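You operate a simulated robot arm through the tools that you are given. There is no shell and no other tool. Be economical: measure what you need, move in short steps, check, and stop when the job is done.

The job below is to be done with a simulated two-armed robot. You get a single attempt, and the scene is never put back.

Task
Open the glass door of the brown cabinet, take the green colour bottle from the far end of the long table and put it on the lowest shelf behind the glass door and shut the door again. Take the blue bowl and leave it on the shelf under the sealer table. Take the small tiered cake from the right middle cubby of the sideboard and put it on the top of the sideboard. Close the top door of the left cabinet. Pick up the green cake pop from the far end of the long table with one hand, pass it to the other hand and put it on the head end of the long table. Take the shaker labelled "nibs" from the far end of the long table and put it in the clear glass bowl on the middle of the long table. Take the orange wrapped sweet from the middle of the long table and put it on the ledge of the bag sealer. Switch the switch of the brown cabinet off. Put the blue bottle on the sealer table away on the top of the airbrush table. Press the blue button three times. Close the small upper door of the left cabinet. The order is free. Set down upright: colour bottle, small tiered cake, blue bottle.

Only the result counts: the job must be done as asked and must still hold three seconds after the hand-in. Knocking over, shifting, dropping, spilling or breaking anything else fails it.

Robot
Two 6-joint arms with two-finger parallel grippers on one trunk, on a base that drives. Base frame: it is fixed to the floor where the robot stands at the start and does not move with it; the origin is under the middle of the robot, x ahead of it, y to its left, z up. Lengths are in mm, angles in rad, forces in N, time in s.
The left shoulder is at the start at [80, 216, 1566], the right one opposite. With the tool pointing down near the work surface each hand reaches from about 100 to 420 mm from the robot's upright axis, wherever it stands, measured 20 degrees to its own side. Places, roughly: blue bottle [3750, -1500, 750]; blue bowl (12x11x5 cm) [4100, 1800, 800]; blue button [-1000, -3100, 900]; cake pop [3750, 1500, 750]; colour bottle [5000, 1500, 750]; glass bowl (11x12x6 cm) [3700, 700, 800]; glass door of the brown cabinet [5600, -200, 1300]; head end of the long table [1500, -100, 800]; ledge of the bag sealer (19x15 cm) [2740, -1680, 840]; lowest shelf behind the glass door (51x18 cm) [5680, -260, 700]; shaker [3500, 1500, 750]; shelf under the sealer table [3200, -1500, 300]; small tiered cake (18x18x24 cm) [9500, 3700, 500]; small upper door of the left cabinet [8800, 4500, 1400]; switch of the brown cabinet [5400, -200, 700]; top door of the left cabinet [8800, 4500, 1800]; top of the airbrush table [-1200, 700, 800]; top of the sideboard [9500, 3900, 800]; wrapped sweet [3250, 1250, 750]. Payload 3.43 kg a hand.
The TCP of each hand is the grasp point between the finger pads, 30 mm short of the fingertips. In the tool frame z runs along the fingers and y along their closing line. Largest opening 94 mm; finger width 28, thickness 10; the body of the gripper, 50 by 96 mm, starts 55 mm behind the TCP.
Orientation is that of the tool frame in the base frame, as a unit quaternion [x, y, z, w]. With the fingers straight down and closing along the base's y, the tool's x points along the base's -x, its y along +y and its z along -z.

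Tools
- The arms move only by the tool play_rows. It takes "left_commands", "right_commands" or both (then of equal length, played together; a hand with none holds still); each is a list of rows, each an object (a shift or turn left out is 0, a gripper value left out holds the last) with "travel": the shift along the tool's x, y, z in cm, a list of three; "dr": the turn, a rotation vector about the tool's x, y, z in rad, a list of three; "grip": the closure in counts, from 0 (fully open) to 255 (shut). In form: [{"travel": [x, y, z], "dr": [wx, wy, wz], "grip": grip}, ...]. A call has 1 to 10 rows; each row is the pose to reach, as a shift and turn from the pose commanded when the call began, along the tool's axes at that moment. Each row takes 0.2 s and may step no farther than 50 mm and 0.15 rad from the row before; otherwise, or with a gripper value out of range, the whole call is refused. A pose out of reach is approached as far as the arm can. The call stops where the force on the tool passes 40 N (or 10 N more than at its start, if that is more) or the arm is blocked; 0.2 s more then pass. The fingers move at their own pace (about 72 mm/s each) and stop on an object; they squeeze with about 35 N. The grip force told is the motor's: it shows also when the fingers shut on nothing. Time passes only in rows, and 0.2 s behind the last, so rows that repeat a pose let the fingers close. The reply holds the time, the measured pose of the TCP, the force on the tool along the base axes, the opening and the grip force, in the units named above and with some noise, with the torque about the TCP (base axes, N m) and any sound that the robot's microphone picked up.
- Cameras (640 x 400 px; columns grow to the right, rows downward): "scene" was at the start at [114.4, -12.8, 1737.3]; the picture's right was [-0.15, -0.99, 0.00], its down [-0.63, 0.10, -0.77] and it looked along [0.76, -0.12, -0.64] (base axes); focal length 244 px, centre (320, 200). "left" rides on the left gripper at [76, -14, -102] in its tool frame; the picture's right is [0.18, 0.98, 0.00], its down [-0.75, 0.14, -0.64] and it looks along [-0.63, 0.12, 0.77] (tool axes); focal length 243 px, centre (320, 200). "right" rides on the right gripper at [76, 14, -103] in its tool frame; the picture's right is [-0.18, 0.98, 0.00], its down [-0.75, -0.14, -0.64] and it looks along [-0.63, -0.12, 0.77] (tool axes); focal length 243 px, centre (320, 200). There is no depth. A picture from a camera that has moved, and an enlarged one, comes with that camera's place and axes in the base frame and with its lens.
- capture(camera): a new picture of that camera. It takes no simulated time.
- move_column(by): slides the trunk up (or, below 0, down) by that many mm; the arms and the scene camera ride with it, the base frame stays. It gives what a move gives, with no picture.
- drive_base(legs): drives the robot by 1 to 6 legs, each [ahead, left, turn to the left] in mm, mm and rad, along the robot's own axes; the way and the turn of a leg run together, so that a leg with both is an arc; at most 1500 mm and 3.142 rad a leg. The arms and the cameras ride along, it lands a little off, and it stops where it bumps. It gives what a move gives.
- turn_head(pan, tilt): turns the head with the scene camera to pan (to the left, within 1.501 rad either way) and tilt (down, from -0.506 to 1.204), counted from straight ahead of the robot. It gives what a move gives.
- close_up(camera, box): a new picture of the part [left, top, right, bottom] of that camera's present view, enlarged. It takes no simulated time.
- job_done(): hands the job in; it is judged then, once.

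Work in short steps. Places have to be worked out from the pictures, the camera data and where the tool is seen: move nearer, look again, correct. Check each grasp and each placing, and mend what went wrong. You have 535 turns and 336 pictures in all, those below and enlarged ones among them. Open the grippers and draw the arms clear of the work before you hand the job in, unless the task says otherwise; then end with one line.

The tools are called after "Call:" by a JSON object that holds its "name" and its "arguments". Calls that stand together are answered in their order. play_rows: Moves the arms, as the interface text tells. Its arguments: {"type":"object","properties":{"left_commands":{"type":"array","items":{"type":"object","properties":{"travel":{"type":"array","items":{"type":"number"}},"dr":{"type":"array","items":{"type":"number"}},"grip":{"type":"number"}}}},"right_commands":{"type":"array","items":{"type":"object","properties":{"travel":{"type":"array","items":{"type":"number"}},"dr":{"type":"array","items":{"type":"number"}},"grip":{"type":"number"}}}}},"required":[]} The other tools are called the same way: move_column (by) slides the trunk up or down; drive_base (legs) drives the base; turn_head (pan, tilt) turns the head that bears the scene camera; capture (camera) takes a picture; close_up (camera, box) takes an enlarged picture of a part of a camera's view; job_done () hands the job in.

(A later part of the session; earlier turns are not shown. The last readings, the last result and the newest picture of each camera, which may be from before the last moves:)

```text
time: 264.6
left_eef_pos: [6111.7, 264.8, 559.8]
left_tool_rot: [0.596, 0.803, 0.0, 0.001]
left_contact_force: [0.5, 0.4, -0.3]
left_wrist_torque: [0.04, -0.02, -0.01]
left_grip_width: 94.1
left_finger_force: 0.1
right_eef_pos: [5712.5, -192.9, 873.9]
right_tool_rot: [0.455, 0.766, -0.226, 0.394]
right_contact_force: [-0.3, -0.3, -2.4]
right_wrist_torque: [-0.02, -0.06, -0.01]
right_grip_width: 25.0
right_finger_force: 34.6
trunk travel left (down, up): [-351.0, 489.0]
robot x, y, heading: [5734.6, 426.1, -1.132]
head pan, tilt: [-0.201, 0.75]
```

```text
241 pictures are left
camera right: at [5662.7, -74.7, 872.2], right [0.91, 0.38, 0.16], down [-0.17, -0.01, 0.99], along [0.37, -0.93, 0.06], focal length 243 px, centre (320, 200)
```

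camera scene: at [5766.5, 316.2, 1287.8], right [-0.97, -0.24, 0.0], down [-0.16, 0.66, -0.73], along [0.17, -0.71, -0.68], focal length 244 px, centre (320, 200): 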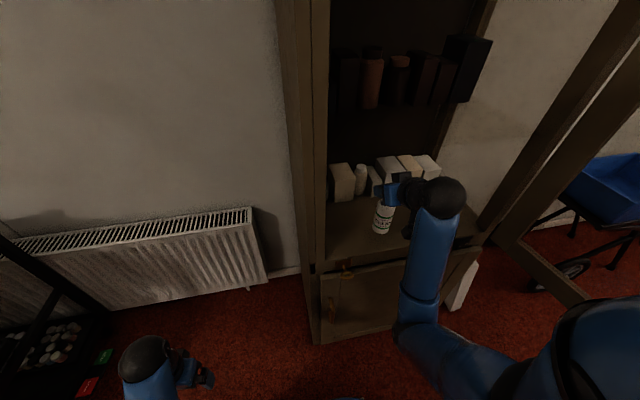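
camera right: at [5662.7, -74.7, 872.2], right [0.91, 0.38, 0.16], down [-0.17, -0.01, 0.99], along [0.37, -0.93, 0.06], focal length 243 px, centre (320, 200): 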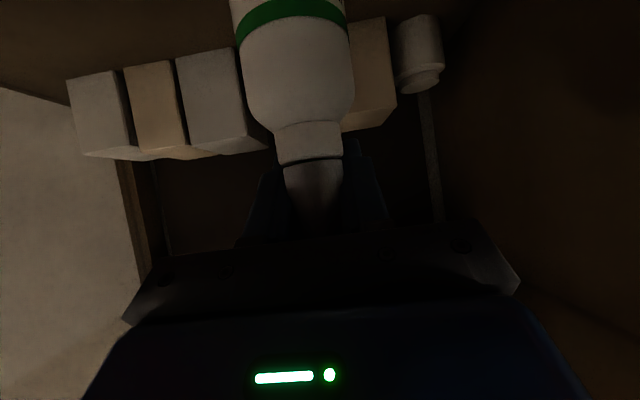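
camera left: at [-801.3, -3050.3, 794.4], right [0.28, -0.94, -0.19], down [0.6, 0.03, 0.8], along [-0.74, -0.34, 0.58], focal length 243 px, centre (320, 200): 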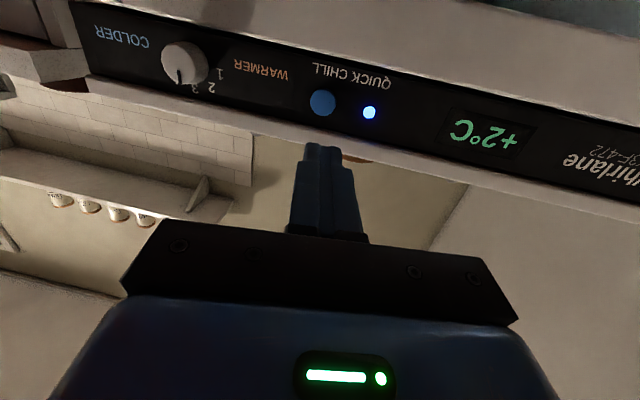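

Bottle is over the shelf, clear of the boxes. I lower gently by 3 cm and check the force.

Call:
{"name": "play_rows", "arguments": {"right_commands": [{"travel": [0.8, 0, 0.58], "grip": 255}, {"travel": [1.6, 0, 1.16], "grip": 255}, {"travel": [2.4, 0, 1.74], "grip": 255}]}}

Call:
{"name": "play_rows", "arguments": {"right_commands": [{"travel": [0.3, 0, 0.2], "grip": 255}, {"travel": [0.6, 0, 0.4], "grip": 255}, {"travel": [0.9, 0, 0.6], "grip": 255}]}}

```text
time: 265.4
left_eef_pos: [6112.1, 266.3, 560.4]
left_tool_rot: [0.596, 0.803, 0.0, 0.003]
left_contact_force: [0.3, -0.2, -0.3]
left_wrist_torque: [-0.01, -0.02, -0.01]
left_grip_width: 94.1
left_finger_force: 0.1
right_eef_pos: [5712.2, -191.5, 844.9]
right_tool_rot: [0.455, 0.765, -0.227, 0.395]
right_contact_force: [0.1, 0.7, -2.1]
right_wrist_torque: [-0.03, 0.0, 0.0]
right_grip_width: 25.2
right_finger_force: 35.0
trunk travel left (down, up): [-351.0, 489.0]
robot x, y, heading: [5731.9, 423.4, -1.131]
head pan, tilt: [-0.201, 0.75]
```

```text
time: 266.2
left_eef_pos: [6112.1, 265.8, 559.9]
left_tool_rot: [0.596, 0.803, 0.0, 0.002]
left_contact_force: [-0.3, 0.2, 0.5]
left_wrist_torque: [0.0, 0.01, -0.05]
left_grip_width: 94.0
left_finger_force: 0.0
right_eef_pos: [5713.0, -193.0, 833.8]
right_tool_rot: [0.456, 0.765, -0.228, 0.394]
right_contact_force: [0.1, 0.5, 1.9]
right_wrist_torque: [-0.06, 0.02, 0.01]
right_grip_width: 25.5
right_finger_force: 34.3
trunk travel left (down, up): [-351.0, 489.0]
robot x, y, heading: [5734.2, 424.7, -1.132]
head pan, tilt: [-0.201, 0.75]
```

Contact beginning (force changed sign). A touch lower, then release.

Call:
{"name": "play_rows", "arguments": {"right_commands": [{"travel": [0.25, 0, 0.18], "grip": 255}, {"travel": [0.25, 0, 0.18], "grip": 255}]}}

Call:
{"name": "play_rows", "arguments": {"right_commands": [{"travel": [0, 0, 0], "grip": 90}, {"travel": [0, 0, 0], "grip": 90}, {"travel": [0, 0, 0], "grip": 90}]}}

Call:
{"name": "capture", "arguments": {"camera": "right"}}

```text
time: 266.8
left_eef_pos: [6111.3, 266.3, 560.1]
left_tool_rot: [0.597, 0.803, -0.002, 0.002]
left_contact_force: [0.0, -0.4, 0.6]
left_wrist_torque: [0.03, -0.02, -0.04]
left_grip_width: 93.9
left_finger_force: 0.0
right_eef_pos: [5712.6, -191.1, 832.6]
right_tool_rot: [0.454, 0.764, -0.23, 0.397]
right_contact_force: [1.7, -2.5, 18.4]
right_wrist_torque: [0.28, 0.22, 0.01]
right_grip_width: 25.4
right_finger_force: 34.3
trunk travel left (down, up): [-351.0, 489.0]
robot x, y, heading: [5729.9, 424.1, -1.13]
head pan, tilt: [-0.201, 0.75]
```

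```text
time: 267.6
left_eef_pos: [6110.7, 265.2, 560.3]
left_tool_rot: [0.596, 0.803, 0.0, 0.002]
left_contact_force: [-0.1, 0.0, 0.4]
left_wrist_torque: [0.02, -0.03, -0.02]
left_grip_width: 94.1
left_finger_force: 0.1
right_eef_pos: [5711.7, -192.5, 830.0]
right_tool_rot: [0.455, 0.766, -0.226, 0.395]
right_contact_force: [0.0, 1.1, 0.2]
right_wrist_torque: [-0.02, 0.01, -0.05]
right_grip_width: 60.7
right_finger_force: 0.1
trunk travel left (down, up): [-351.0, 489.0]
robot x, y, heading: [5732.1, 425.3, -1.136]
head pan, tilt: [-0.201, 0.75]
```

```text
240 pictures are left
camera right: at [5662.9, -75.0, 829.0], right [0.91, 0.38, 0.16], down [-0.17, -0.01, 0.99], along [0.37, -0.93, 0.06], focal length 243 px, centre (320, 200)
```

right: 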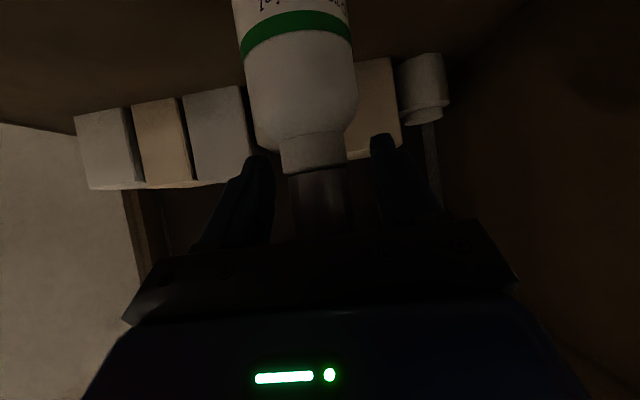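

Bottle stands freely. I back straight out.

Call:
{"name": "drive_base", "arguments": {"legs": [[-80, 0, 0], [-240, 0, 0]]}}

Call:
{"name": "close_up", "arguments": {"camera": "scene", "box": [240, 80, 480, 300]}}

```text
time: 270.0
left_eef_pos: [5977.7, 555.3, 560.7]
left_tool_rot: [0.592, 0.806, -0.001, 0.002]
left_contact_force: [0.4, -0.1, -0.4]
left_wrist_torque: [-0.03, 0.02, 0.0]
left_grip_width: 94.2
left_finger_force: 0.0
right_eef_pos: [5580.2, 94.2, 831.6]
right_tool_rot: [0.451, 0.767, -0.225, 0.396]
right_contact_force: [0.5, -0.2, -0.4]
right_wrist_torque: [0.02, -0.01, -0.04]
right_grip_width: 61.0
right_finger_force: 0.1
trunk travel left (down, up): [-351.0, 489.0]
robot x, y, heading: [5596.6, 711.5, -1.128]
head pan, tilt: [-0.201, 0.75]
```

```text
1.82 times, centred on (360, 190) of scene
camera zoom: at [5631.2, 604.4, 1287.9], right [-0.97, -0.24, 0.0], down [-0.17, 0.66, -0.73], along [0.18, -0.71, -0.68], focal length 443 px, centre (247, 218)
```

zoom: 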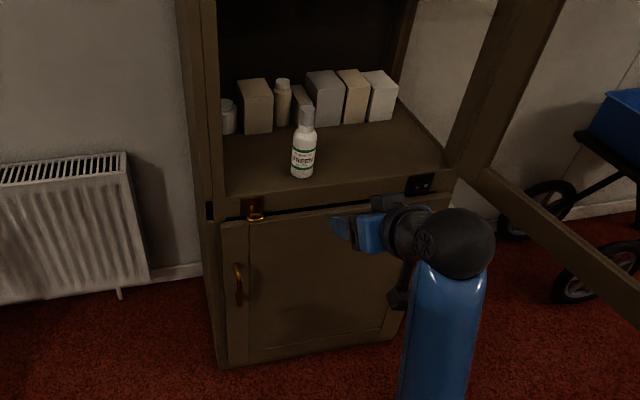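

The green bottle stands on the lowest shelf. To close the door I need the right hand, pointing down, on the door's outer side; I raise the trunk and reshape the arm.

Call:
{"name": "move_column", "arguments": {"by": 400}}

Call:
{"name": "play_rows", "arguments": {"right_commands": [{"travel": [4.3, -0.5, -0.7], "dr": [0, 0.105, 0], "grip": 255}, {"travel": [8.7, -1, -1.5], "dr": [0, 0.21, 0], "grip": 255}, {"travel": [13, -1.5, -2.2], "dr": [0, 0.316, 0], "grip": 255}, {"travel": [17.4, -2, -3], "dr": [0, 0.42, 0], "grip": 255}, {"travel": [21.8, -2.5, -3.7], "dr": [0, 0.526, 0], "grip": 255}, {"travel": [26, -3, -4.5], "dr": [0, 0.63, 0], "grip": 255}, {"travel": [30.4, -3.6, -5.2], "dr": [0, 0.737, 0], "grip": 255}, {"travel": [34.8, -4, -6], "dr": [0, 0.843, 0], "grip": 255}, {"travel": [39, -4.6, -6.7], "dr": [0, 0.948, 0], "grip": 255}]}}

Call:
{"name": "capture", "arguments": {"camera": "scene"}}

```text
time: 273.9
left_eef_pos: [5978.7, 554.0, 958.8]
left_tool_rot: [0.592, 0.806, -0.001, 0.001]
left_contact_force: [0.3, 0.3, -0.2]
left_wrist_torque: [0.01, -0.01, 0.02]
left_grip_width: 93.8
left_finger_force: 0.1
right_eef_pos: [5582.1, 93.0, 1230.7]
right_tool_rot: [0.452, 0.767, -0.225, 0.395]
right_contact_force: [0.6, 0.3, 0.0]
right_wrist_torque: [0.02, -0.02, -0.01]
right_grip_width: 60.8
right_finger_force: 0.0
trunk travel left (down, up): [-751.0, 89.0]
robot x, y, heading: [5601.9, 709.9, -1.122]
head pan, tilt: [-0.201, 0.75]
```

```text
time: 275.9
left_eef_pos: [5977.3, 554.7, 960.0]
left_tool_rot: [0.593, 0.805, -0.001, 0.001]
left_contact_force: [0.8, 0.8, 0.3]
left_wrist_torque: [0.02, -0.02, 0.0]
left_grip_width: 94.2
left_finger_force: 0.0
right_eef_pos: [5403.4, 318.3, 953.1]
right_tool_rot: [0.505, 0.863, 0.006, 0.001]
right_contact_force: [-0.3, 1.1, 0.8]
right_wrist_torque: [0.01, 0.03, 0.01]
right_grip_width: 0.1
right_finger_force: 32.9
right hand out of reach, approached as far as the arm can: row 6, 7
trunk travel left (down, up): [-751.0, 89.0]
robot x, y, heading: [5600.7, 710.3, -1.123]
head pan, tilt: [-0.201, 0.75]
```

```text
238 pictures are left
camera scene: at [5631.3, 603.9, 1687.8], right [-0.97, -0.24, 0.0], down [-0.17, 0.66, -0.73], along [0.18, -0.71, -0.68], focal length 244 px, centre (320, 200)
```

scene: 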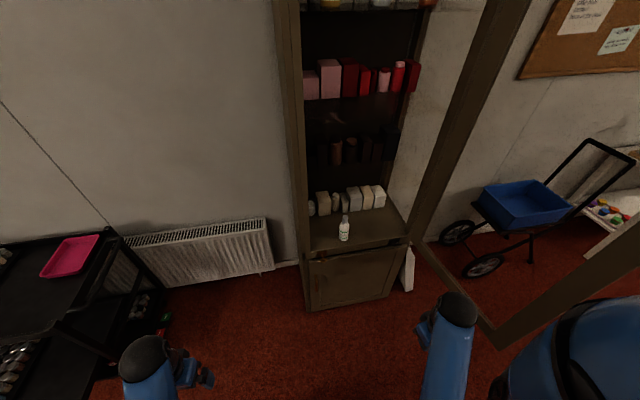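

I tuck the hand back and outward so that it can pass the door's free edge (≈ S 4610, L −2151).

Call:
{"name": "play_rows", "arguments": {"right_commands": [{"travel": [3, -2.6, 0], "grip": 255}, {"travel": [6, -5.2, 0], "grip": 255}, {"travel": [9, -7.8, 0], "grip": 255}, {"travel": [12, -10.3, 0], "grip": 255}, {"travel": [12, -10.3, 0], "grip": 255}]}}

```text
time: 276.4
left_eef_pos: [5977.2, 554.0, 960.4]
left_tool_rot: [0.593, 0.806, 0.0, 0.002]
left_contact_force: [-0.5, 1.1, 0.3]
left_wrist_torque: [0.0, 0.02, -0.01]
left_grip_width: 93.9
left_finger_force: 0.0
right_eef_pos: [5398.4, 317.5, 954.2]
right_tool_rot: [0.392, 0.92, 0.002, 0.003]
right_contact_force: [-0.5, 0.6, 0.1]
right_wrist_torque: [-0.01, -0.01, 0.0]
right_grip_width: 0.0
right_finger_force: 33.0
trunk travel left (down, up): [-751.0, 89.0]
robot x, y, heading: [5596.5, 711.7, -1.125]
head pan, tilt: [-0.201, 0.75]
stopped in row 2 (right hand): the arm was blocked; the commanded pose is now the measured one
```

That got blocked (self-limit). I try moving only to the right.

Call:
{"name": "play_rows", "arguments": {"right_commands": [{"travel": [0, -2.5, 0], "grip": 255}, {"travel": [0, -5, 0], "grip": 255}, {"travel": [0, -7.5, 0], "grip": 255}, {"travel": [0, -10, 0], "grip": 255}]}}

Call:
{"name": "capture", "arguments": {"camera": "scene"}}

```text
time: 277.4
left_eef_pos: [5977.2, 554.2, 961.3]
left_tool_rot: [0.593, 0.805, 0.002, 0.001]
left_contact_force: [-0.5, 1.0, 0.0]
left_wrist_torque: [0.04, -0.01, 0.02]
left_grip_width: 94.1
left_finger_force: 0.0
right_eef_pos: [5322.4, 250.4, 950.1]
right_tool_rot: [0.396, 0.918, 0.001, 0.002]
right_contact_force: [0.3, -0.3, 0.5]
right_wrist_torque: [0.03, -0.01, -0.01]
right_grip_width: 0.0
right_finger_force: 33.6
trunk travel left (down, up): [-751.0, 89.0]
robot x, y, heading: [5600.8, 708.1, -1.129]
head pan, tilt: [-0.201, 0.75]
```

```text
237 pictures are left
camera scene: at [5630.7, 602.5, 1687.7], right [-0.97, -0.24, 0.0], down [-0.17, 0.66, -0.73], along [0.18, -0.71, -0.68], focal length 244 px, centre (320, 200)
```

scene: 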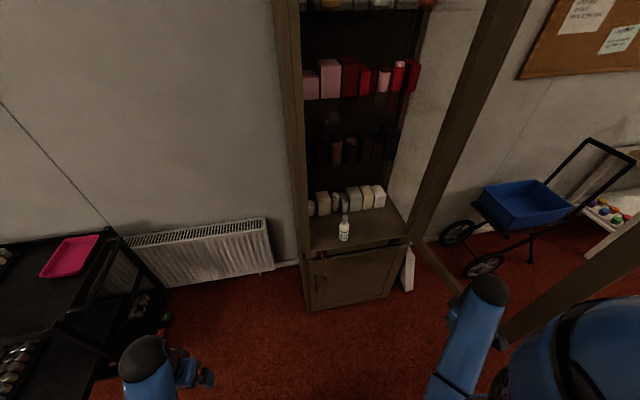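

Hand is at (295 ahead, 448 right). I turn the base right so the hand points along the aisle, slide past the door edge, then I'll swing it back behind the door.

Call:
{"name": "drive_base", "arguments": {"legs": [[0, 0, -0.5], [211, -285, 0]]}}

Call:
{"name": "turn_head", "arguments": {"pan": -0.3, "tilt": 0.75}}

Call:
{"name": "capture", "arguments": {"camera": "scene"}}

```text
time: 281.1
left_eef_pos: [5564.2, 197.5, 960.5]
left_tool_rot: [0.771, 0.636, -0.002, 0.002]
left_contact_force: [0.1, -0.6, -0.6]
left_wrist_torque: [-0.05, 0.01, 0.0]
left_grip_width: 93.8
left_finger_force: 0.1
right_eef_pos: [4842.7, 241.7, 952.7]
right_tool_rot: [0.608, 0.794, -0.001, 0.002]
right_contact_force: [0.2, -0.4, -0.2]
right_wrist_torque: [-0.03, 0.02, -0.01]
right_grip_width: 0.0
right_finger_force: 32.8
trunk travel left (down, up): [-751.0, 89.0]
robot x, y, heading: [5302.8, 515.3, -1.619]
head pan, tilt: [-0.201, 0.75]
```

```text
time: 281.8
left_eef_pos: [5562.4, 198.0, 960.7]
left_tool_rot: [0.772, 0.636, -0.001, 0.001]
left_contact_force: [-0.1, 0.1, 0.4]
left_wrist_torque: [0.0, -0.01, -0.02]
left_grip_width: 93.9
left_finger_force: 0.0
right_eef_pos: [4841.5, 241.4, 952.0]
right_tool_rot: [0.608, 0.794, 0.0, 0.002]
right_contact_force: [-0.3, 0.0, 0.4]
right_wrist_torque: [0.0, 0.0, -0.02]
right_grip_width: 0.0
right_finger_force: 33.1
trunk travel left (down, up): [-751.0, 89.0]
robot x, y, heading: [5301.8, 514.0, -1.618]
head pan, tilt: [-0.3, 0.75]
```

```text
236 pictures are left
camera scene: at [5273.3, 407.0, 1687.9], right [-0.94, 0.34, 0.0], down [0.23, 0.64, -0.73], along [-0.25, -0.69, -0.68], focal length 244 px, centre (320, 200)
```

scene: 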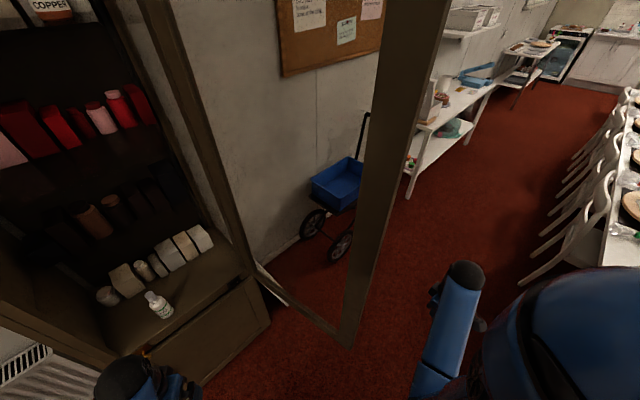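

The hand is past the door edge on its outer side. I swing left in steps to push the door closed.

Call:
{"name": "drive_base", "arguments": {"legs": [[0, 0, 0.5], [0, 0, 0.35]]}}

Call:
{"name": "capture", "arguments": {"camera": "scene"}}

```text
time: 283.3
left_eef_pos: [5653.0, 303.8, 959.1]
left_tool_rot: [0.65, 0.76, 0.0, 0.001]
left_contact_force: [-0.9, 0.3, 0.3]
left_wrist_torque: [0.01, -0.03, 0.0]
left_grip_width: 94.1
left_finger_force: 0.1
right_eef_pos: [4961.0, 100.0, 951.2]
right_tool_rot: [0.463, 0.886, 0.002, 0.003]
right_contact_force: [-0.2, -0.1, -0.3]
right_wrist_torque: [0.02, 0.01, 0.01]
right_grip_width: 0.0
right_finger_force: 32.7
trunk travel left (down, up): [-751.0, 89.0]
robot x, y, heading: [5301.9, 518.3, -1.272]
head pan, tilt: [-0.3, 0.75]
stopped in leg 1: the robot was blocked; the commanded pose is now the measured one
```

```text
235 pictures are left
camera scene: at [5309.5, 402.9, 1687.8], right [-1.0, 0.0, 0.0], down [0.0, 0.68, -0.73], along [0.0, -0.73, -0.68], focal length 244 px, centre (320, 200)
```

scene: 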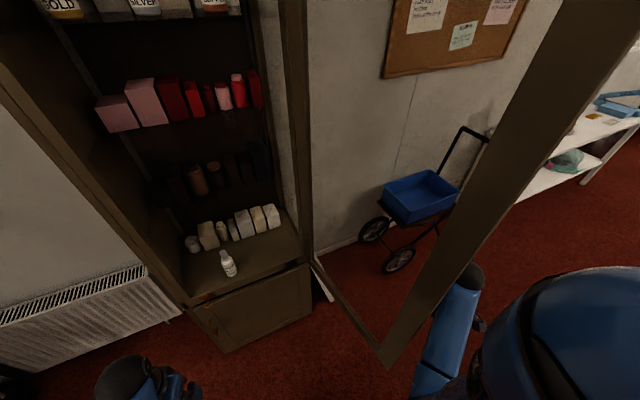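

Something of the arm jams against the door's edge; I ease back slightly and instead slide left (toward closing).

Call:
{"name": "drive_base", "arguments": {"legs": [[0, 0, -0.08], [-30, 160, 0]]}}

Call:
{"name": "capture", "arguments": {"camera": "scene"}}

```text
time: 285.2
left_eef_pos: [5767.3, 332.5, 961.4]
left_tool_rot: [0.682, 0.731, 0.0, 0.002]
left_contact_force: [0.0, 0.3, -0.3]
left_wrist_torque: [-0.01, 0.05, 0.0]
left_grip_width: 94.2
left_finger_force: 0.1
right_eef_pos: [5060.9, 189.0, 950.0]
right_tool_rot: [0.502, 0.865, 0.002, 0.002]
right_contact_force: [3.6, -3.1, 2.8]
right_wrist_torque: [0.22, 0.35, 0.0]
right_grip_width: 0.1
right_finger_force: 33.2
trunk travel left (down, up): [-751.0, 89.0]
robot x, y, heading: [5434.8, 573.4, -1.357]
head pan, tilt: [-0.3, 0.75]
stopped in leg 2: the robot was blocked; the commanded pose is now the measured one
```

```text
234 pictures are left
camera scene: at [5431.0, 459.6, 1687.7], right [-1.0, 0.09, 0.0], down [0.06, 0.68, -0.73], along [-0.06, -0.73, -0.68], focal length 244 px, centre (320, 200)
```

scene: 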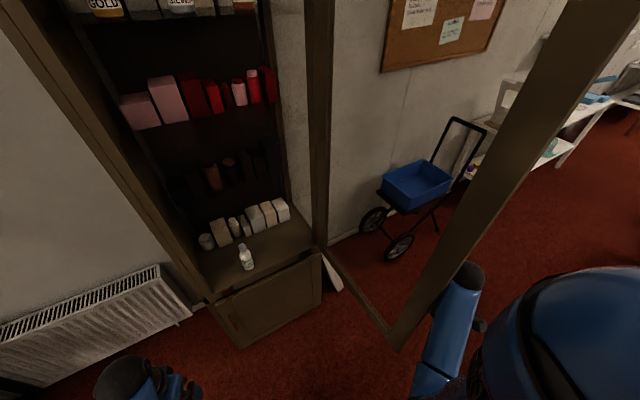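

The door moved a little (now ~90°). I try another left push with slight backward motion.

Call:
{"name": "drive_base", "arguments": {"legs": [[-35, 80, 0]]}}

Call:
{"name": "capture", "arguments": {"camera": "scene"}}

```text
time: 286.3
left_eef_pos: [5833.6, 382.4, 960.5]
left_tool_rot: [0.682, 0.731, 0.002, 0.004]
left_contact_force: [-0.1, -0.9, 0.8]
left_wrist_torque: [-0.01, -0.01, -0.03]
left_grip_width: 94.1
left_finger_force: 0.1
right_eef_pos: [5127.3, 237.4, 949.0]
right_tool_rot: [0.501, 0.865, 0.002, 0.002]
right_contact_force: [-0.4, -0.6, -0.2]
right_wrist_torque: [-0.01, -0.03, 0.0]
right_grip_width: 0.0
right_finger_force: 33.3
trunk travel left (down, up): [-751.0, 89.0]
robot x, y, heading: [5506.9, 627.9, -1.35]
head pan, tilt: [-0.3, 0.75]
```

```text
233 pictures are left
camera scene: at [5496.9, 508.4, 1687.8], right [-1.0, 0.09, -0.01], down [0.06, 0.68, -0.73], along [-0.06, -0.73, -0.68], focal length 244 px, centre (320, 200)
```

scene: 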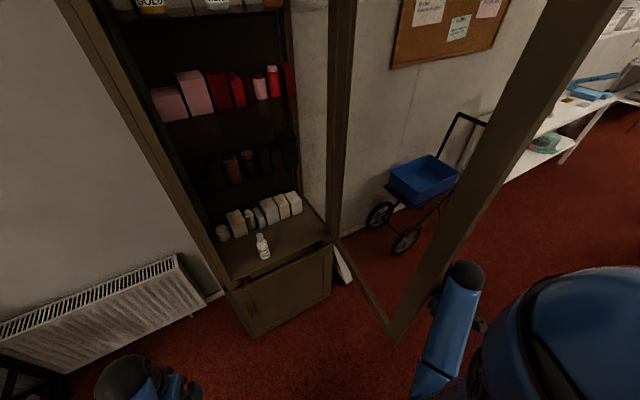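

It works: door now ~79°. Continue sliding left.

Call:
{"name": "drive_base", "arguments": {"legs": [[-25, 130, 0], [-10, 100, 0]]}}

Call:
{"name": "capture", "arguments": {"camera": "scene"}}

```text
time: 288.3
left_eef_pos: [6053.9, 467.9, 961.4]
left_tool_rot: [0.68, 0.733, 0.001, 0.002]
left_contact_force: [-1.1, -0.4, -0.1]
left_wrist_torque: [0.03, 0.0, 0.04]
left_grip_width: 94.2
left_finger_force: 0.0
right_eef_pos: [5347.8, 318.2, 949.6]
right_tool_rot: [0.499, 0.867, 0.001, 0.002]
right_contact_force: [-1.6, -1.1, -0.6]
right_wrist_torque: [0.06, -0.07, -0.05]
right_grip_width: 0.0
right_finger_force: 33.3
trunk travel left (down, up): [-751.0, 89.0]
robot x, y, heading: [5723.6, 704.1, -1.348]
head pan, tilt: [-0.3, 0.75]
```

```text
232 pictures are left
camera scene: at [5715.9, 592.3, 1687.6], right [-1.0, 0.08, 0.0], down [0.06, 0.68, -0.73], along [-0.05, -0.73, -0.68], focal length 244 px, centre (320, 200)
```

scene: 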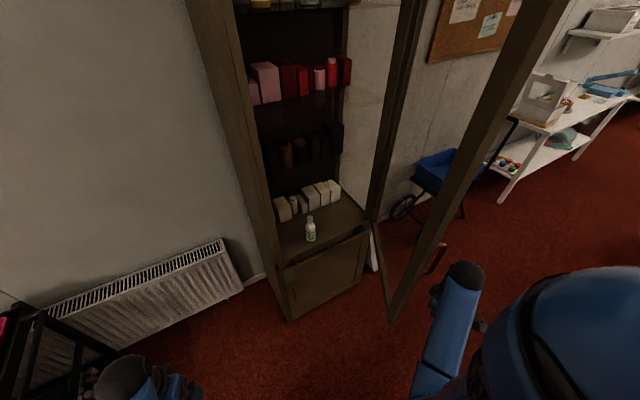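

Door ~56°. Now I push forward and left to close further.

Call:
{"name": "drive_base", "arguments": {"legs": [[110, 100, 0], [120, 60, 0]]}}

Call:
{"name": "capture", "arguments": {"camera": "scene"}}

```text
time: 289.4
left_eef_pos: [6101.2, 429.9, 964.1]
left_tool_rot: [0.683, 0.73, 0.002, 0.004]
left_contact_force: [-0.3, -0.1, 0.6]
left_wrist_torque: [0.01, -0.05, 0.02]
left_grip_width: 94.2
left_finger_force: 0.1
right_eef_pos: [5391.3, 292.8, 951.1]
right_tool_rot: [0.508, 0.862, 0.002, 0.004]
right_contact_force: [-0.5, -0.2, -0.4]
right_wrist_torque: [-0.01, -0.07, -0.02]
right_grip_width: 0.1
right_finger_force: 32.6
trunk travel left (down, up): [-751.0, 89.0]
robot x, y, heading: [5779.4, 665.1, -1.358]
head pan, tilt: [-0.3, 0.75]
stopped in leg 1: the robot was blocked; the commanded pose is now the measured one
```

```text
231 pictures are left
camera scene: at [5761.7, 560.6, 1688.6], right [-1.0, 0.09, -0.01], down [0.07, 0.68, -0.73], along [-0.06, -0.73, -0.68], focal length 244 px, centre (320, 200)
```

scene: 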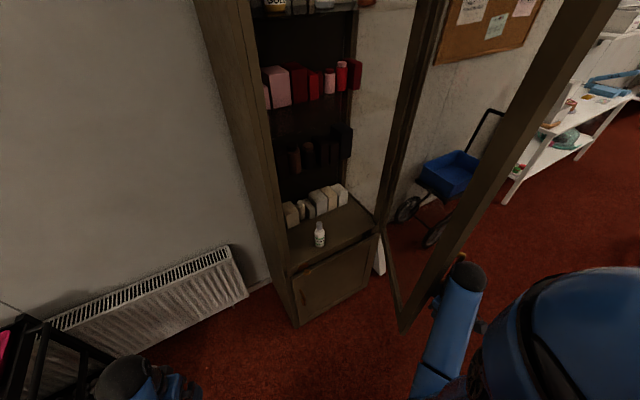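

The hand is directly in front of the edge, pushing radially. I back off, step right, go forward outside the door, then push left.

Call:
{"name": "drive_base", "arguments": {"legs": [[-40, 0, 0], [20, -150, 0], [120, 30, 0]]}}

Call:
{"name": "capture", "arguments": {"camera": "scene"}}

```text
time: 292.1
left_eef_pos: [6013.9, 308.1, 961.0]
left_tool_rot: [0.68, 0.733, -0.001, 0.002]
left_contact_force: [0.0, 0.2, 0.3]
left_wrist_torque: [-0.04, -0.03, 0.0]
left_grip_width: 93.9
left_finger_force: 0.0
right_eef_pos: [5306.5, 164.4, 952.9]
right_tool_rot: [0.504, 0.864, 0.0, 0.002]
right_contact_force: [0.9, 0.0, 0.2]
right_wrist_torque: [-0.02, 0.02, 0.01]
right_grip_width: 0.1
right_finger_force: 33.5
trunk travel left (down, up): [-751.0, 89.0]
robot x, y, heading: [5681.0, 544.2, -1.35]
head pan, tilt: [-0.3, 0.75]
```

```text
230 pictures are left
camera scene: at [5678.7, 435.0, 1688.1], right [-1.0, 0.08, 0.0], down [0.06, 0.68, -0.73], along [-0.06, -0.73, -0.68], focal length 244 px, centre (320, 200)
```

scene: 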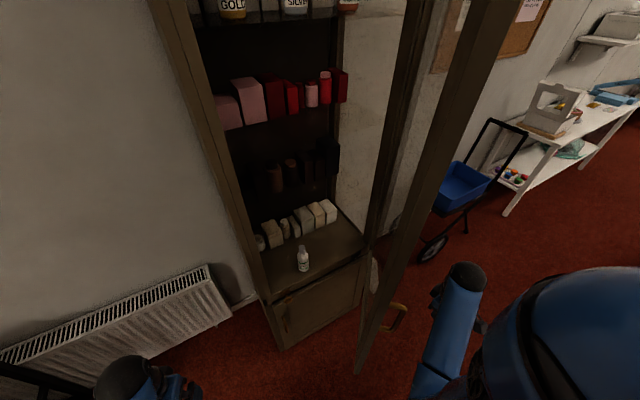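

Door ~44°. The hand is now well outside; push forward-left.

Call:
{"name": "drive_base", "arguments": {"legs": [[150, 120, 0]]}}

Call:
{"name": "capture", "arguments": {"camera": "scene"}}

```text
time: 293.6
left_eef_pos: [6160.3, 187.4, 961.1]
left_tool_rot: [0.679, 0.734, -0.001, 0.003]
left_contact_force: [0.0, 0.1, -0.1]
left_wrist_torque: [-0.04, 0.01, -0.01]
left_grip_width: 93.9
left_finger_force: 0.1
right_eef_pos: [5453.3, 42.4, 952.1]
right_tool_rot: [0.502, 0.865, 0.001, 0.002]
right_contact_force: [-0.1, -0.7, -0.3]
right_wrist_torque: [0.02, 0.0, 0.0]
right_grip_width: 0.0
right_finger_force: 33.6
trunk travel left (down, up): [-751.0, 89.0]
robot x, y, heading: [5827.3, 421.8, -1.348]
head pan, tilt: [-0.3, 0.75]
```

```text
229 pictures are left
camera scene: at [5825.2, 313.2, 1688.0], right [-1.0, 0.08, 0.0], down [0.06, 0.68, -0.73], along [-0.06, -0.73, -0.68], focal length 244 px, centre (320, 200)
```

scene: 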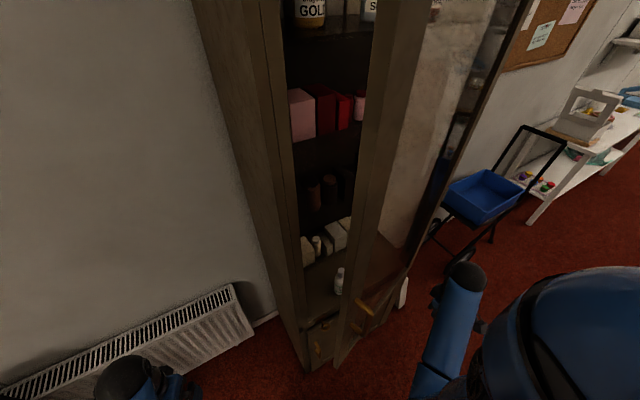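

Door ~25°. I turn left so the hand pushes it further shut.

Call:
{"name": "drive_base", "arguments": {"legs": [[0, 0, 0.3]]}}

Call:
{"name": "capture", "arguments": {"camera": "scene"}}

```text
time: 295.0
left_eef_pos: [6219.3, 299.0, 960.0]
left_tool_rot: [0.56, 0.828, 0.0, 0.001]
left_contact_force: [0.8, 0.3, 0.0]
left_wrist_torque: [-0.02, 0.03, 0.0]
left_grip_width: 94.0
left_finger_force: 0.0
right_eef_pos: [5586.3, -52.7, 951.8]
right_tool_rot: [0.365, 0.931, 0.001, 0.0]
right_contact_force: [0.9, 0.2, 0.6]
right_wrist_torque: [-0.03, -0.02, 0.01]
right_grip_width: 0.1
right_finger_force: 33.3
trunk travel left (down, up): [-751.0, 89.0]
robot x, y, heading: [5827.2, 424.2, -1.045]
head pan, tilt: [-0.3, 0.75]
```

```text
228 pictures are left
camera scene: at [5861.6, 316.0, 1687.9], right [-0.97, -0.22, 0.0], down [-0.15, 0.66, -0.73], along [0.16, -0.71, -0.68], focal length 244 px, centre (320, 200)
```

scene: 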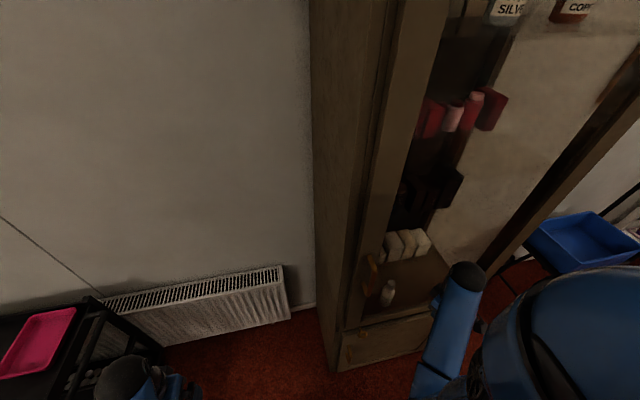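

Nearly shut. I push the hand forward against the door until it is closed.

Call:
{"name": "play_rows", "arguments": {"right_commands": [{"travel": [-2.3, -0.9, 0], "grip": 255}, {"travel": [-4.7, -1.7, 0], "grip": 255}, {"travel": [-7, -2.6, 0], "grip": 255}, {"travel": [-9.4, -3.4, 0], "grip": 255}, {"travel": [-11, -4, 0], "grip": 255}, {"travel": [-12.5, -4.6, 0], "grip": 255}]}}

Call:
{"name": "capture", "arguments": {"camera": "scene"}}

```text
time: 295.7
left_eef_pos: [6219.2, 299.2, 960.8]
left_tool_rot: [0.56, 0.828, -0.001, 0.002]
left_contact_force: [-0.9, 0.2, -0.1]
left_wrist_torque: [-0.02, -0.01, -0.02]
left_grip_width: 94.0
left_finger_force: 0.1
right_eef_pos: [5608.6, -89.9, 953.6]
right_tool_rot: [0.368, 0.93, 0.003, -0.002]
right_contact_force: [-0.3, -0.7, -0.3]
right_wrist_torque: [0.0, 0.03, -0.02]
right_grip_width: 0.2
right_finger_force: 33.1
trunk travel left (down, up): [-751.0, 89.0]
robot x, y, heading: [5827.1, 418.1, -1.049]
head pan, tilt: [-0.3, 0.75]
stopped in row 3 (right hand): the force on the tool passed its limit at 72 N (the readings are from after the stop); the commanded pose is now the measured one
```

```text
227 pictures are left
camera scene: at [5861.1, 321.3, 1688.2], right [-0.98, -0.22, 0.0], down [-0.15, 0.66, -0.73], along [0.16, -0.72, -0.68], focal length 244 px, centre (320, 200)
```

scene: 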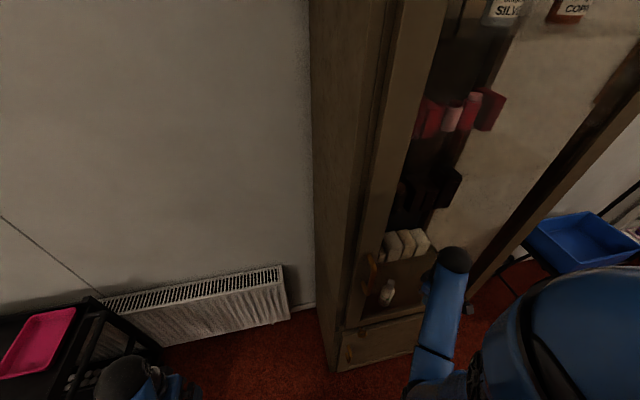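

Hard contact. I zoom to see if the door is flush.

Call:
{"name": "close_up", "arguments": {"camera": "scene", "box": [300, 180, 480, 380]}}

```text
2.00 times, centred on (390, 280) of scene
camera zoom: at [5861.1, 321.3, 1688.2], right [-0.98, -0.22, 0.0], down [-0.15, 0.66, -0.73], along [0.16, -0.72, -0.68], focal length 488 px, centre (180, 40)
```

zoom: 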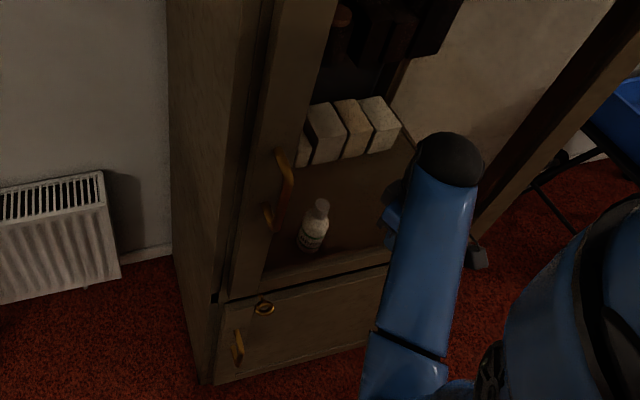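

It looks flush. I back the hand and robot off and take a frontal look.

Call:
{"name": "play_rows", "arguments": {"right_commands": [{"travel": [3, 1, 0], "grip": 255}, {"travel": [6, 2, 0], "grip": 255}]}}

Call:
{"name": "drive_base", "arguments": {"legs": [[-330, 0, 0]]}}

Call:
{"name": "turn_head", "arguments": {"pan": 0.0, "tilt": 0.6}}

Call:
{"name": "capture", "arguments": {"camera": "scene"}}

Call:
{"name": "close_up", "arguments": {"camera": "scene", "box": [300, 150, 480, 350]}}

```text
time: 296.3
left_eef_pos: [6218.3, 298.5, 960.5]
left_tool_rot: [0.561, 0.828, -0.002, 0.003]
left_contact_force: [0.1, -0.3, 0.4]
left_wrist_torque: [-0.03, 0.0, -0.01]
left_grip_width: 94.0
left_finger_force: 0.0
right_eef_pos: [5579.5, -36.3, 952.4]
right_tool_rot: [0.368, 0.93, 0.002, -0.001]
right_contact_force: [-0.1, 0.0, 0.9]
right_wrist_torque: [-0.03, 0.01, -0.01]
right_grip_width: 0.0
right_finger_force: 32.7
right hand out of reach, approached as far as the arm can: row 1, 2
trunk travel left (down, up): [-751.0, 89.0]
robot x, y, heading: [5829.3, 420.5, -1.05]
head pan, tilt: [-0.3, 0.75]
```

```text
time: 298.5
left_eef_pos: [6051.4, 585.3, 959.6]
left_tool_rot: [0.561, 0.828, 0.001, 0.0]
left_contact_force: [-0.1, 0.0, 0.0]
left_wrist_torque: [-0.02, 0.0, -0.04]
left_grip_width: 94.0
left_finger_force: 0.1
right_eef_pos: [5412.0, 248.8, 949.5]
right_tool_rot: [0.368, 0.93, 0.002, -0.003]
right_contact_force: [-0.1, -0.4, 0.0]
right_wrist_torque: [0.0, 0.0, 0.01]
right_grip_width: 0.2
right_finger_force: 33.6
trunk travel left (down, up): [-751.0, 89.0]
robot x, y, heading: [5659.3, 715.6, -1.05]
head pan, tilt: [-0.3, 0.75]
```

```text
time: 299.3
left_eef_pos: [6050.9, 587.9, 960.3]
left_tool_rot: [0.56, 0.828, -0.001, 0.002]
left_contact_force: [0.3, 0.4, 0.0]
left_wrist_torque: [0.0, 0.01, 0.01]
left_grip_width: 93.9
left_finger_force: 0.0
right_eef_pos: [5410.6, 251.0, 950.7]
right_tool_rot: [0.368, 0.93, 0.002, -0.003]
right_contact_force: [-0.8, 0.2, 0.2]
right_wrist_torque: [-0.02, 0.0, -0.01]
right_grip_width: 0.0
right_finger_force: 32.7
trunk travel left (down, up): [-751.0, 89.0]
robot x, y, heading: [5661.6, 714.4, -1.043]
head pan, tilt: [0.0, 0.6]
```

```text
225 pictures are left
camera scene: at [5719.6, 612.1, 1700.7], right [-0.87, -0.5, 0.0], down [-0.28, 0.49, -0.83], along [0.41, -0.71, -0.56], focal length 244 px, centre (320, 200)
```

scene: 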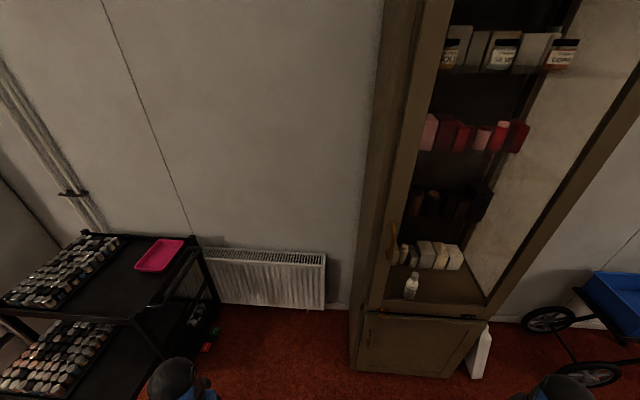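

```text
2.00 times, centred on (390, 250) of scene
camera zoom: at [5719.6, 612.1, 1700.7], right [-0.87, -0.5, 0.0], down [-0.28, 0.49, -0.83], along [0.41, -0.71, -0.56], focal length 488 px, centre (180, 100)
```

zoom: 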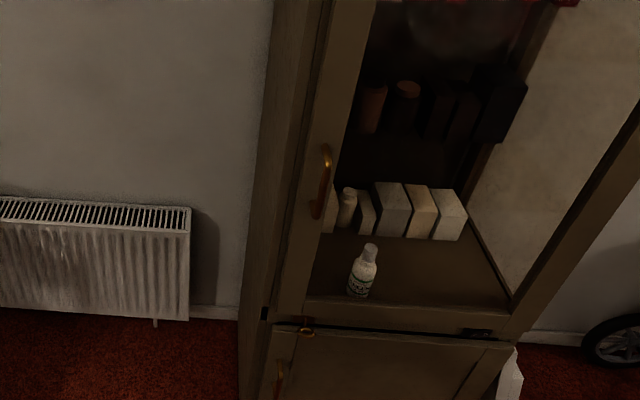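

The handle position matches the original closed position within a few mm. For certainty, I push once more near the handle side.

Call:
{"name": "drive_base", "arguments": {"legs": [[0, 200, -0.05], [340, 0, 0]]}}

Call:
{"name": "play_rows", "arguments": {"right_commands": [{"travel": [-1.9, -0.7, 0], "grip": 255}, {"travel": [-3.7, -1.4, 0], "grip": 255}, {"travel": [-5.5, -2, 0], "grip": 255}, {"travel": [-7, -2.6, 0], "grip": 255}, {"travel": [-8.5, -3.1, 0], "grip": 255}, {"travel": [-10, -3.6, 0], "grip": 255}]}}

Call:
{"name": "capture", "arguments": {"camera": "scene"}}

```text
time: 302.7
left_eef_pos: [6373.9, 372.3, 961.0]
left_tool_rot: [0.578, 0.816, 0.0, 0.002]
left_contact_force: [-0.2, -0.4, 0.6]
left_wrist_torque: [0.0, -0.04, -0.01]
left_grip_width: 94.0
left_finger_force: 0.0
right_eef_pos: [5718.6, 62.0, 951.5]
right_tool_rot: [0.387, 0.922, 0.001, -0.003]
right_contact_force: [-0.1, 0.5, -0.2]
right_wrist_torque: [0.0, -0.01, -0.01]
right_grip_width: 0.0
right_finger_force: 32.9
trunk travel left (down, up): [-751.0, 89.0]
robot x, y, heading: [5987.1, 514.3, -1.089]
head pan, tilt: [0.0, 0.6]
```

```text
time: 303.9
left_eef_pos: [6371.0, 372.2, 961.8]
left_tool_rot: [0.58, 0.815, -0.001, 0.002]
left_contact_force: [0.1, 0.7, 0.1]
left_wrist_torque: [0.0, 0.0, 0.0]
left_grip_width: 93.9
left_finger_force: 0.0
right_eef_pos: [5753.1, -13.0, 945.9]
right_tool_rot: [0.389, 0.921, 0.01, -0.005]
right_contact_force: [-12.9, 18.3, -4.7]
right_wrist_torque: [-2.0, -1.1, 1.1]
right_grip_width: 0.0
right_finger_force: 33.5
trunk travel left (down, up): [-751.0, 89.0]
robot x, y, heading: [5989.7, 513.6, -1.092]
head pan, tilt: [0.0, 0.6]
stopped in row 6 (right hand): the force on the tool passed its limit at 45 N (the readings are from after the stop); the commanded pose is now the measured one
```

```text
223 pictures are left
camera scene: at [6040.8, 413.2, 1701.1], right [-0.89, -0.46, 0.0], down [-0.26, 0.5, -0.83], along [0.38, -0.73, -0.56], focal length 244 px, centre (320, 200)
```

scene: 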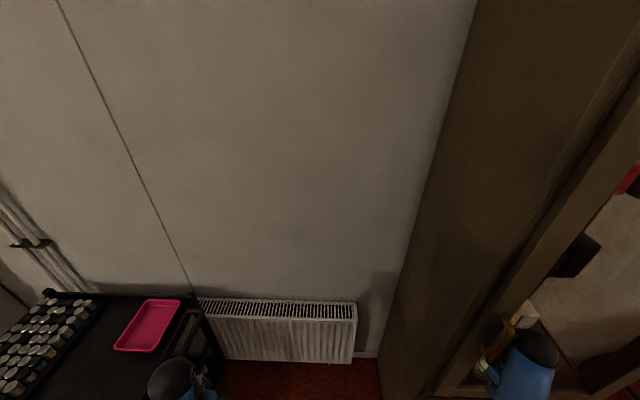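

The door is closed (equal resistance at both points, flush). I back off and turn along the aisle to look toward the sideboard and left cabinet.

Call:
{"name": "drive_base", "arguments": {"legs": [[-350, 0, 0], [0, 0, 1.56]]}}

Call:
{"name": "turn_head", "arguments": {"pan": 0.0, "tilt": 0.45}}

Call:
{"name": "capture", "arguments": {"camera": "scene"}}

```text
time: 310.1
left_eef_pos: [5964.8, 1212.3, 960.8]
left_tool_rot: [-0.177, 0.984, 0.001, 0.001]
left_contact_force: [-0.1, 0.2, 0.4]
left_wrist_torque: [0.01, 0.01, 0.01]
left_grip_width: 94.2
left_finger_force: 0.1
right_eef_pos: [6363.7, 603.3, 945.4]
right_tool_rot: [-0.385, 0.923, 0.002, -0.009]
right_contact_force: [0.9, 0.4, 0.0]
right_wrist_torque: [-0.02, 0.02, 0.02]
right_grip_width: 0.0
right_finger_force: 32.7
trunk travel left (down, up): [-751.0, 89.0]
robot x, y, heading: [5824.0, 827.1, 0.499]
head pan, tilt: [0.0, 0.6]
```

```text
time: 310.8
left_eef_pos: [5963.8, 1214.6, 959.8]
left_tool_rot: [-0.177, 0.984, 0.001, 0.001]
left_contact_force: [0.6, 0.0, -0.2]
left_wrist_torque: [0.0, -0.01, 0.02]
left_grip_width: 93.8
left_finger_force: 0.0
right_eef_pos: [6363.7, 602.9, 945.4]
right_tool_rot: [-0.386, 0.923, 0.002, -0.009]
right_contact_force: [0.4, 0.1, -1.0]
right_wrist_torque: [-0.01, 0.02, -0.01]
right_grip_width: 0.1
right_finger_force: 33.0
trunk travel left (down, up): [-751.0, 89.0]
robot x, y, heading: [5829.1, 825.9, 0.496]
head pan, tilt: [0.0, 0.45]
```

```text
222 pictures are left
camera scene: at [5935.2, 884.8, 1714.2], right [0.48, -0.88, 0.0], down [-0.38, -0.21, -0.9], along [0.79, 0.43, -0.44], focal length 244 px, centre (320, 200)
```

scene: 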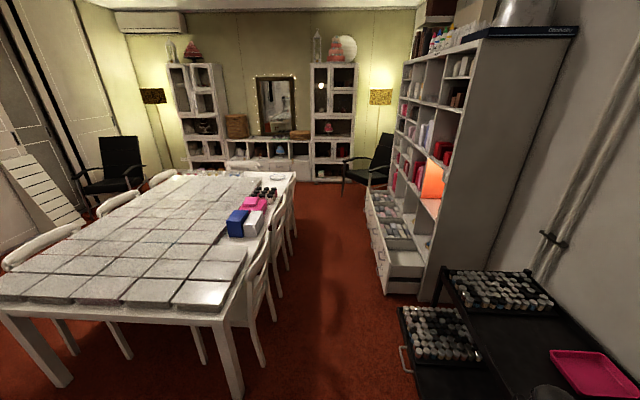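

I zoom on the far wall.

Call:
{"name": "close_up", "arguments": {"camera": "scene", "box": [150, 20, 400, 200]}}

```text
2.22 times, centred on (275, 110) of scene
camera zoom: at [5935.2, 884.8, 1714.2], right [0.48, -0.88, 0.0], down [-0.38, -0.21, -0.9], along [0.79, 0.43, -0.44], focal length 542 px, centre (420, 400)
```

zoom: 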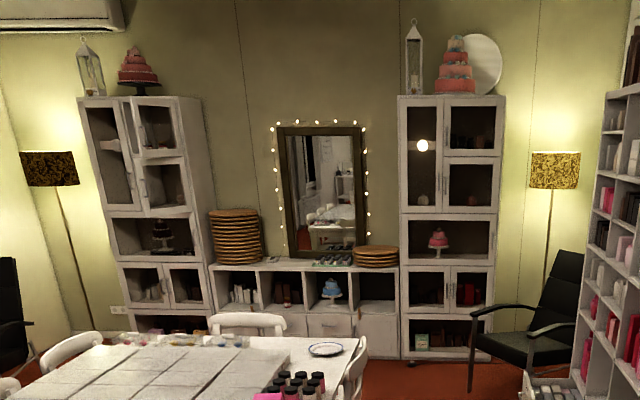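

Sideboard with the cake in its third cubby, left cabinet with doors ajar. I first tuck the right hand in for the narrow lane.

Call:
{"name": "play_rows", "arguments": {"right_commands": [{"travel": [-0.5, 4.1, 0], "dr": [0, 0, 0.06], "grip": 0}, {"travel": [-0.9, 8.2, 0], "dr": [0, 0, 0.12]}, {"travel": [-1.3, 12.3, 0], "dr": [0, 0, 0.18]}, {"travel": [-1.7, 16.4, 0], "dr": [0, 0, 0.24]}, {"travel": [-2, 20.3, 0], "dr": [0, 0, 0.297]}]}}

Call:
{"name": "drive_base", "arguments": {"legs": [[0, 0, -0.04], [1300, -20, 0], [1200, 0, 0]]}}

Call:
{"name": "capture", "arguments": {"camera": "scene"}}

```text
time: 312.0
left_eef_pos: [5963.3, 1213.8, 959.6]
left_tool_rot: [-0.178, 0.984, 0.0, 0.002]
left_contact_force: [0.1, -0.9, 0.4]
left_wrist_torque: [-0.02, -0.05, 0.05]
left_grip_width: 94.1
left_finger_force: 0.0
right_eef_pos: [6230.2, 761.6, 947.3]
right_tool_rot: [-0.245, 0.969, 0.001, -0.01]
right_contact_force: [-0.3, 0.0, 0.5]
right_wrist_torque: [-0.01, 0.0, 0.0]
right_grip_width: 94.0
right_finger_force: 0.0
trunk travel left (down, up): [-751.0, 89.0]
robot x, y, heading: [5827.4, 826.3, 0.499]
head pan, tilt: [0.0, 0.45]
```

```text
time: 324.6
left_eef_pos: [8169.4, 2368.2, 960.8]
left_tool_rot: [-0.181, 0.984, 0.002, 0.002]
left_contact_force: [0.6, 0.2, 0.0]
left_wrist_torque: [-0.02, 0.01, 0.02]
left_grip_width: 93.9
left_finger_force: 0.0
right_eef_pos: [8440.6, 1918.4, 945.5]
right_tool_rot: [-0.25, 0.968, 0.001, -0.009]
right_contact_force: [0.1, -0.5, 0.7]
right_wrist_torque: [0.02, 0.01, 0.0]
right_grip_width: 93.7
right_finger_force: 0.1
trunk travel left (down, up): [-751.0, 89.0]
robot x, y, heading: [8037.8, 1981.0, 0.508]
head pan, tilt: [0.0, 0.45]
```

```text
220 pictures are left
camera scene: at [8142.7, 2039.5, 1714.4], right [0.49, -0.87, 0.0], down [-0.38, -0.21, -0.9], along [0.79, 0.44, -0.43], focal length 244 px, centre (320, 200)
```

scene: 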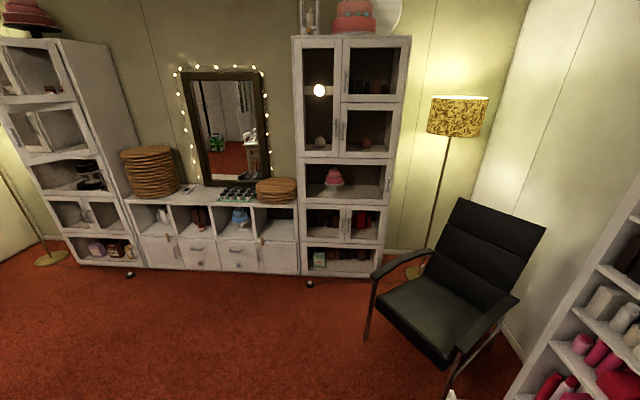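

Excellent view. I advance a bit, then look left to check the second table's end.

Call:
{"name": "drive_base", "arguments": {"legs": [[650, 0, 0]]}}

Call:
{"name": "turn_head", "arguments": {"pan": 0.8, "tilt": 0.5}}

Call:
{"name": "capture", "arguments": {"camera": "scene"}}

```text
time: 328.2
left_eef_pos: [8722.9, 2684.5, 960.5]
left_tool_rot: [-0.187, 0.982, 0.001, 0.002]
left_contact_force: [-0.3, -0.2, 0.4]
left_wrist_torque: [0.03, -0.01, -0.01]
left_grip_width: 94.0
left_finger_force: 0.0
right_eef_pos: [9000.0, 2238.3, 946.9]
right_tool_rot: [-0.256, 0.967, 0.001, -0.01]
right_contact_force: [0.3, -0.2, -0.7]
right_wrist_torque: [0.01, -0.02, -0.01]
right_grip_width: 94.2
right_finger_force: 0.0
trunk travel left (down, up): [-751.0, 89.0]
robot x, y, heading: [8594.0, 2296.2, 0.519]
head pan, tilt: [0.0, 0.45]
```

```text
time: 329.3
left_eef_pos: [8721.6, 2685.6, 958.8]
left_tool_rot: [-0.187, 0.982, 0.001, 0.001]
left_contact_force: [0.1, 0.8, 0.7]
left_wrist_torque: [0.0, -0.04, -0.01]
left_grip_width: 94.0
left_finger_force: 0.0
right_eef_pos: [8999.1, 2238.3, 946.3]
right_tool_rot: [-0.255, 0.967, 0.001, -0.01]
right_contact_force: [-0.7, 0.3, -0.4]
right_wrist_torque: [-0.01, 0.0, 0.02]
right_grip_width: 94.0
right_finger_force: 0.0
trunk travel left (down, up): [-751.0, 89.0]
robot x, y, heading: [8594.3, 2296.2, 0.521]
head pan, tilt: [0.799, 0.499]
```

```text
219 pictures are left
camera scene: at [8643.5, 2398.7, 1709.8], right [0.97, -0.25, 0.0], down [-0.12, -0.46, -0.88], along [0.22, 0.85, -0.48], focal length 244 px, centre (320, 200)
```

scene: 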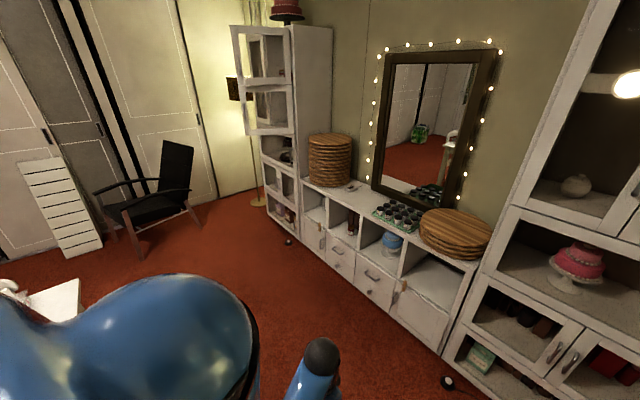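

The path is free. Cake triangulated at ≈[9509,3640,587]. I drive to a stand in front of the sideboard.

Call:
{"name": "drive_base", "arguments": {"legs": [[760, 961, -0.046]]}}

Call:
{"name": "turn_head", "arguments": {"pan": 0.0, "tilt": 0.7}}

Call:
{"name": "capture", "arguments": {"camera": "scene"}}

```text
time: 335.5
left_eef_pos: [8942.0, 3895.3, 960.7]
left_tool_rot: [-0.159, 0.987, 0.001, 0.001]
left_contact_force: [0.2, 0.8, 0.7]
left_wrist_torque: [0.02, 0.02, -0.01]
left_grip_width: 94.2
left_finger_force: 0.0
right_eef_pos: [9193.2, 3432.9, 947.1]
right_tool_rot: [-0.226, 0.974, 0.0, -0.01]
right_contact_force: [0.2, -1.2, -0.9]
right_wrist_torque: [0.01, 0.02, 0.0]
right_grip_width: 93.9
right_finger_force: 0.0
trunk travel left (down, up): [-751.0, 89.0]
robot x, y, heading: [8788.5, 3516.5, 0.464]
head pan, tilt: [0.799, 0.499]
```

```text
time: 336.7
left_eef_pos: [8942.2, 3896.1, 960.9]
left_tool_rot: [-0.159, 0.987, 0.001, 0.001]
left_contact_force: [0.4, 0.1, -0.1]
left_wrist_torque: [0.01, 0.03, 0.02]
left_grip_width: 93.9
left_finger_force: 0.1
right_eef_pos: [9193.9, 3434.0, 946.8]
right_tool_rot: [-0.228, 0.974, 0.002, -0.011]
right_contact_force: [-0.4, 0.8, 0.4]
right_wrist_torque: [0.0, -0.03, 0.01]
right_grip_width: 93.8
right_finger_force: 0.0
trunk travel left (down, up): [-751.0, 89.0]
robot x, y, heading: [8793.4, 3515.4, 0.462]
head pan, tilt: [0.0, 0.7]
```

```text
218 pictures are left
camera scene: at [8895.5, 3565.7, 1692.1], right [0.45, -0.89, 0.0], down [-0.58, -0.29, -0.77], along [0.68, 0.34, -0.64], focal length 244 px, centre (320, 200)
```

scene: 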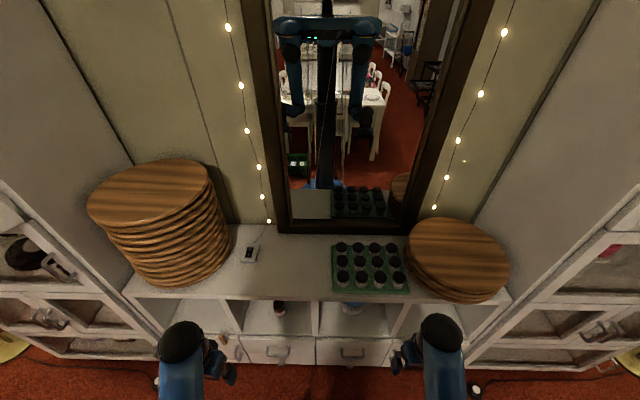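

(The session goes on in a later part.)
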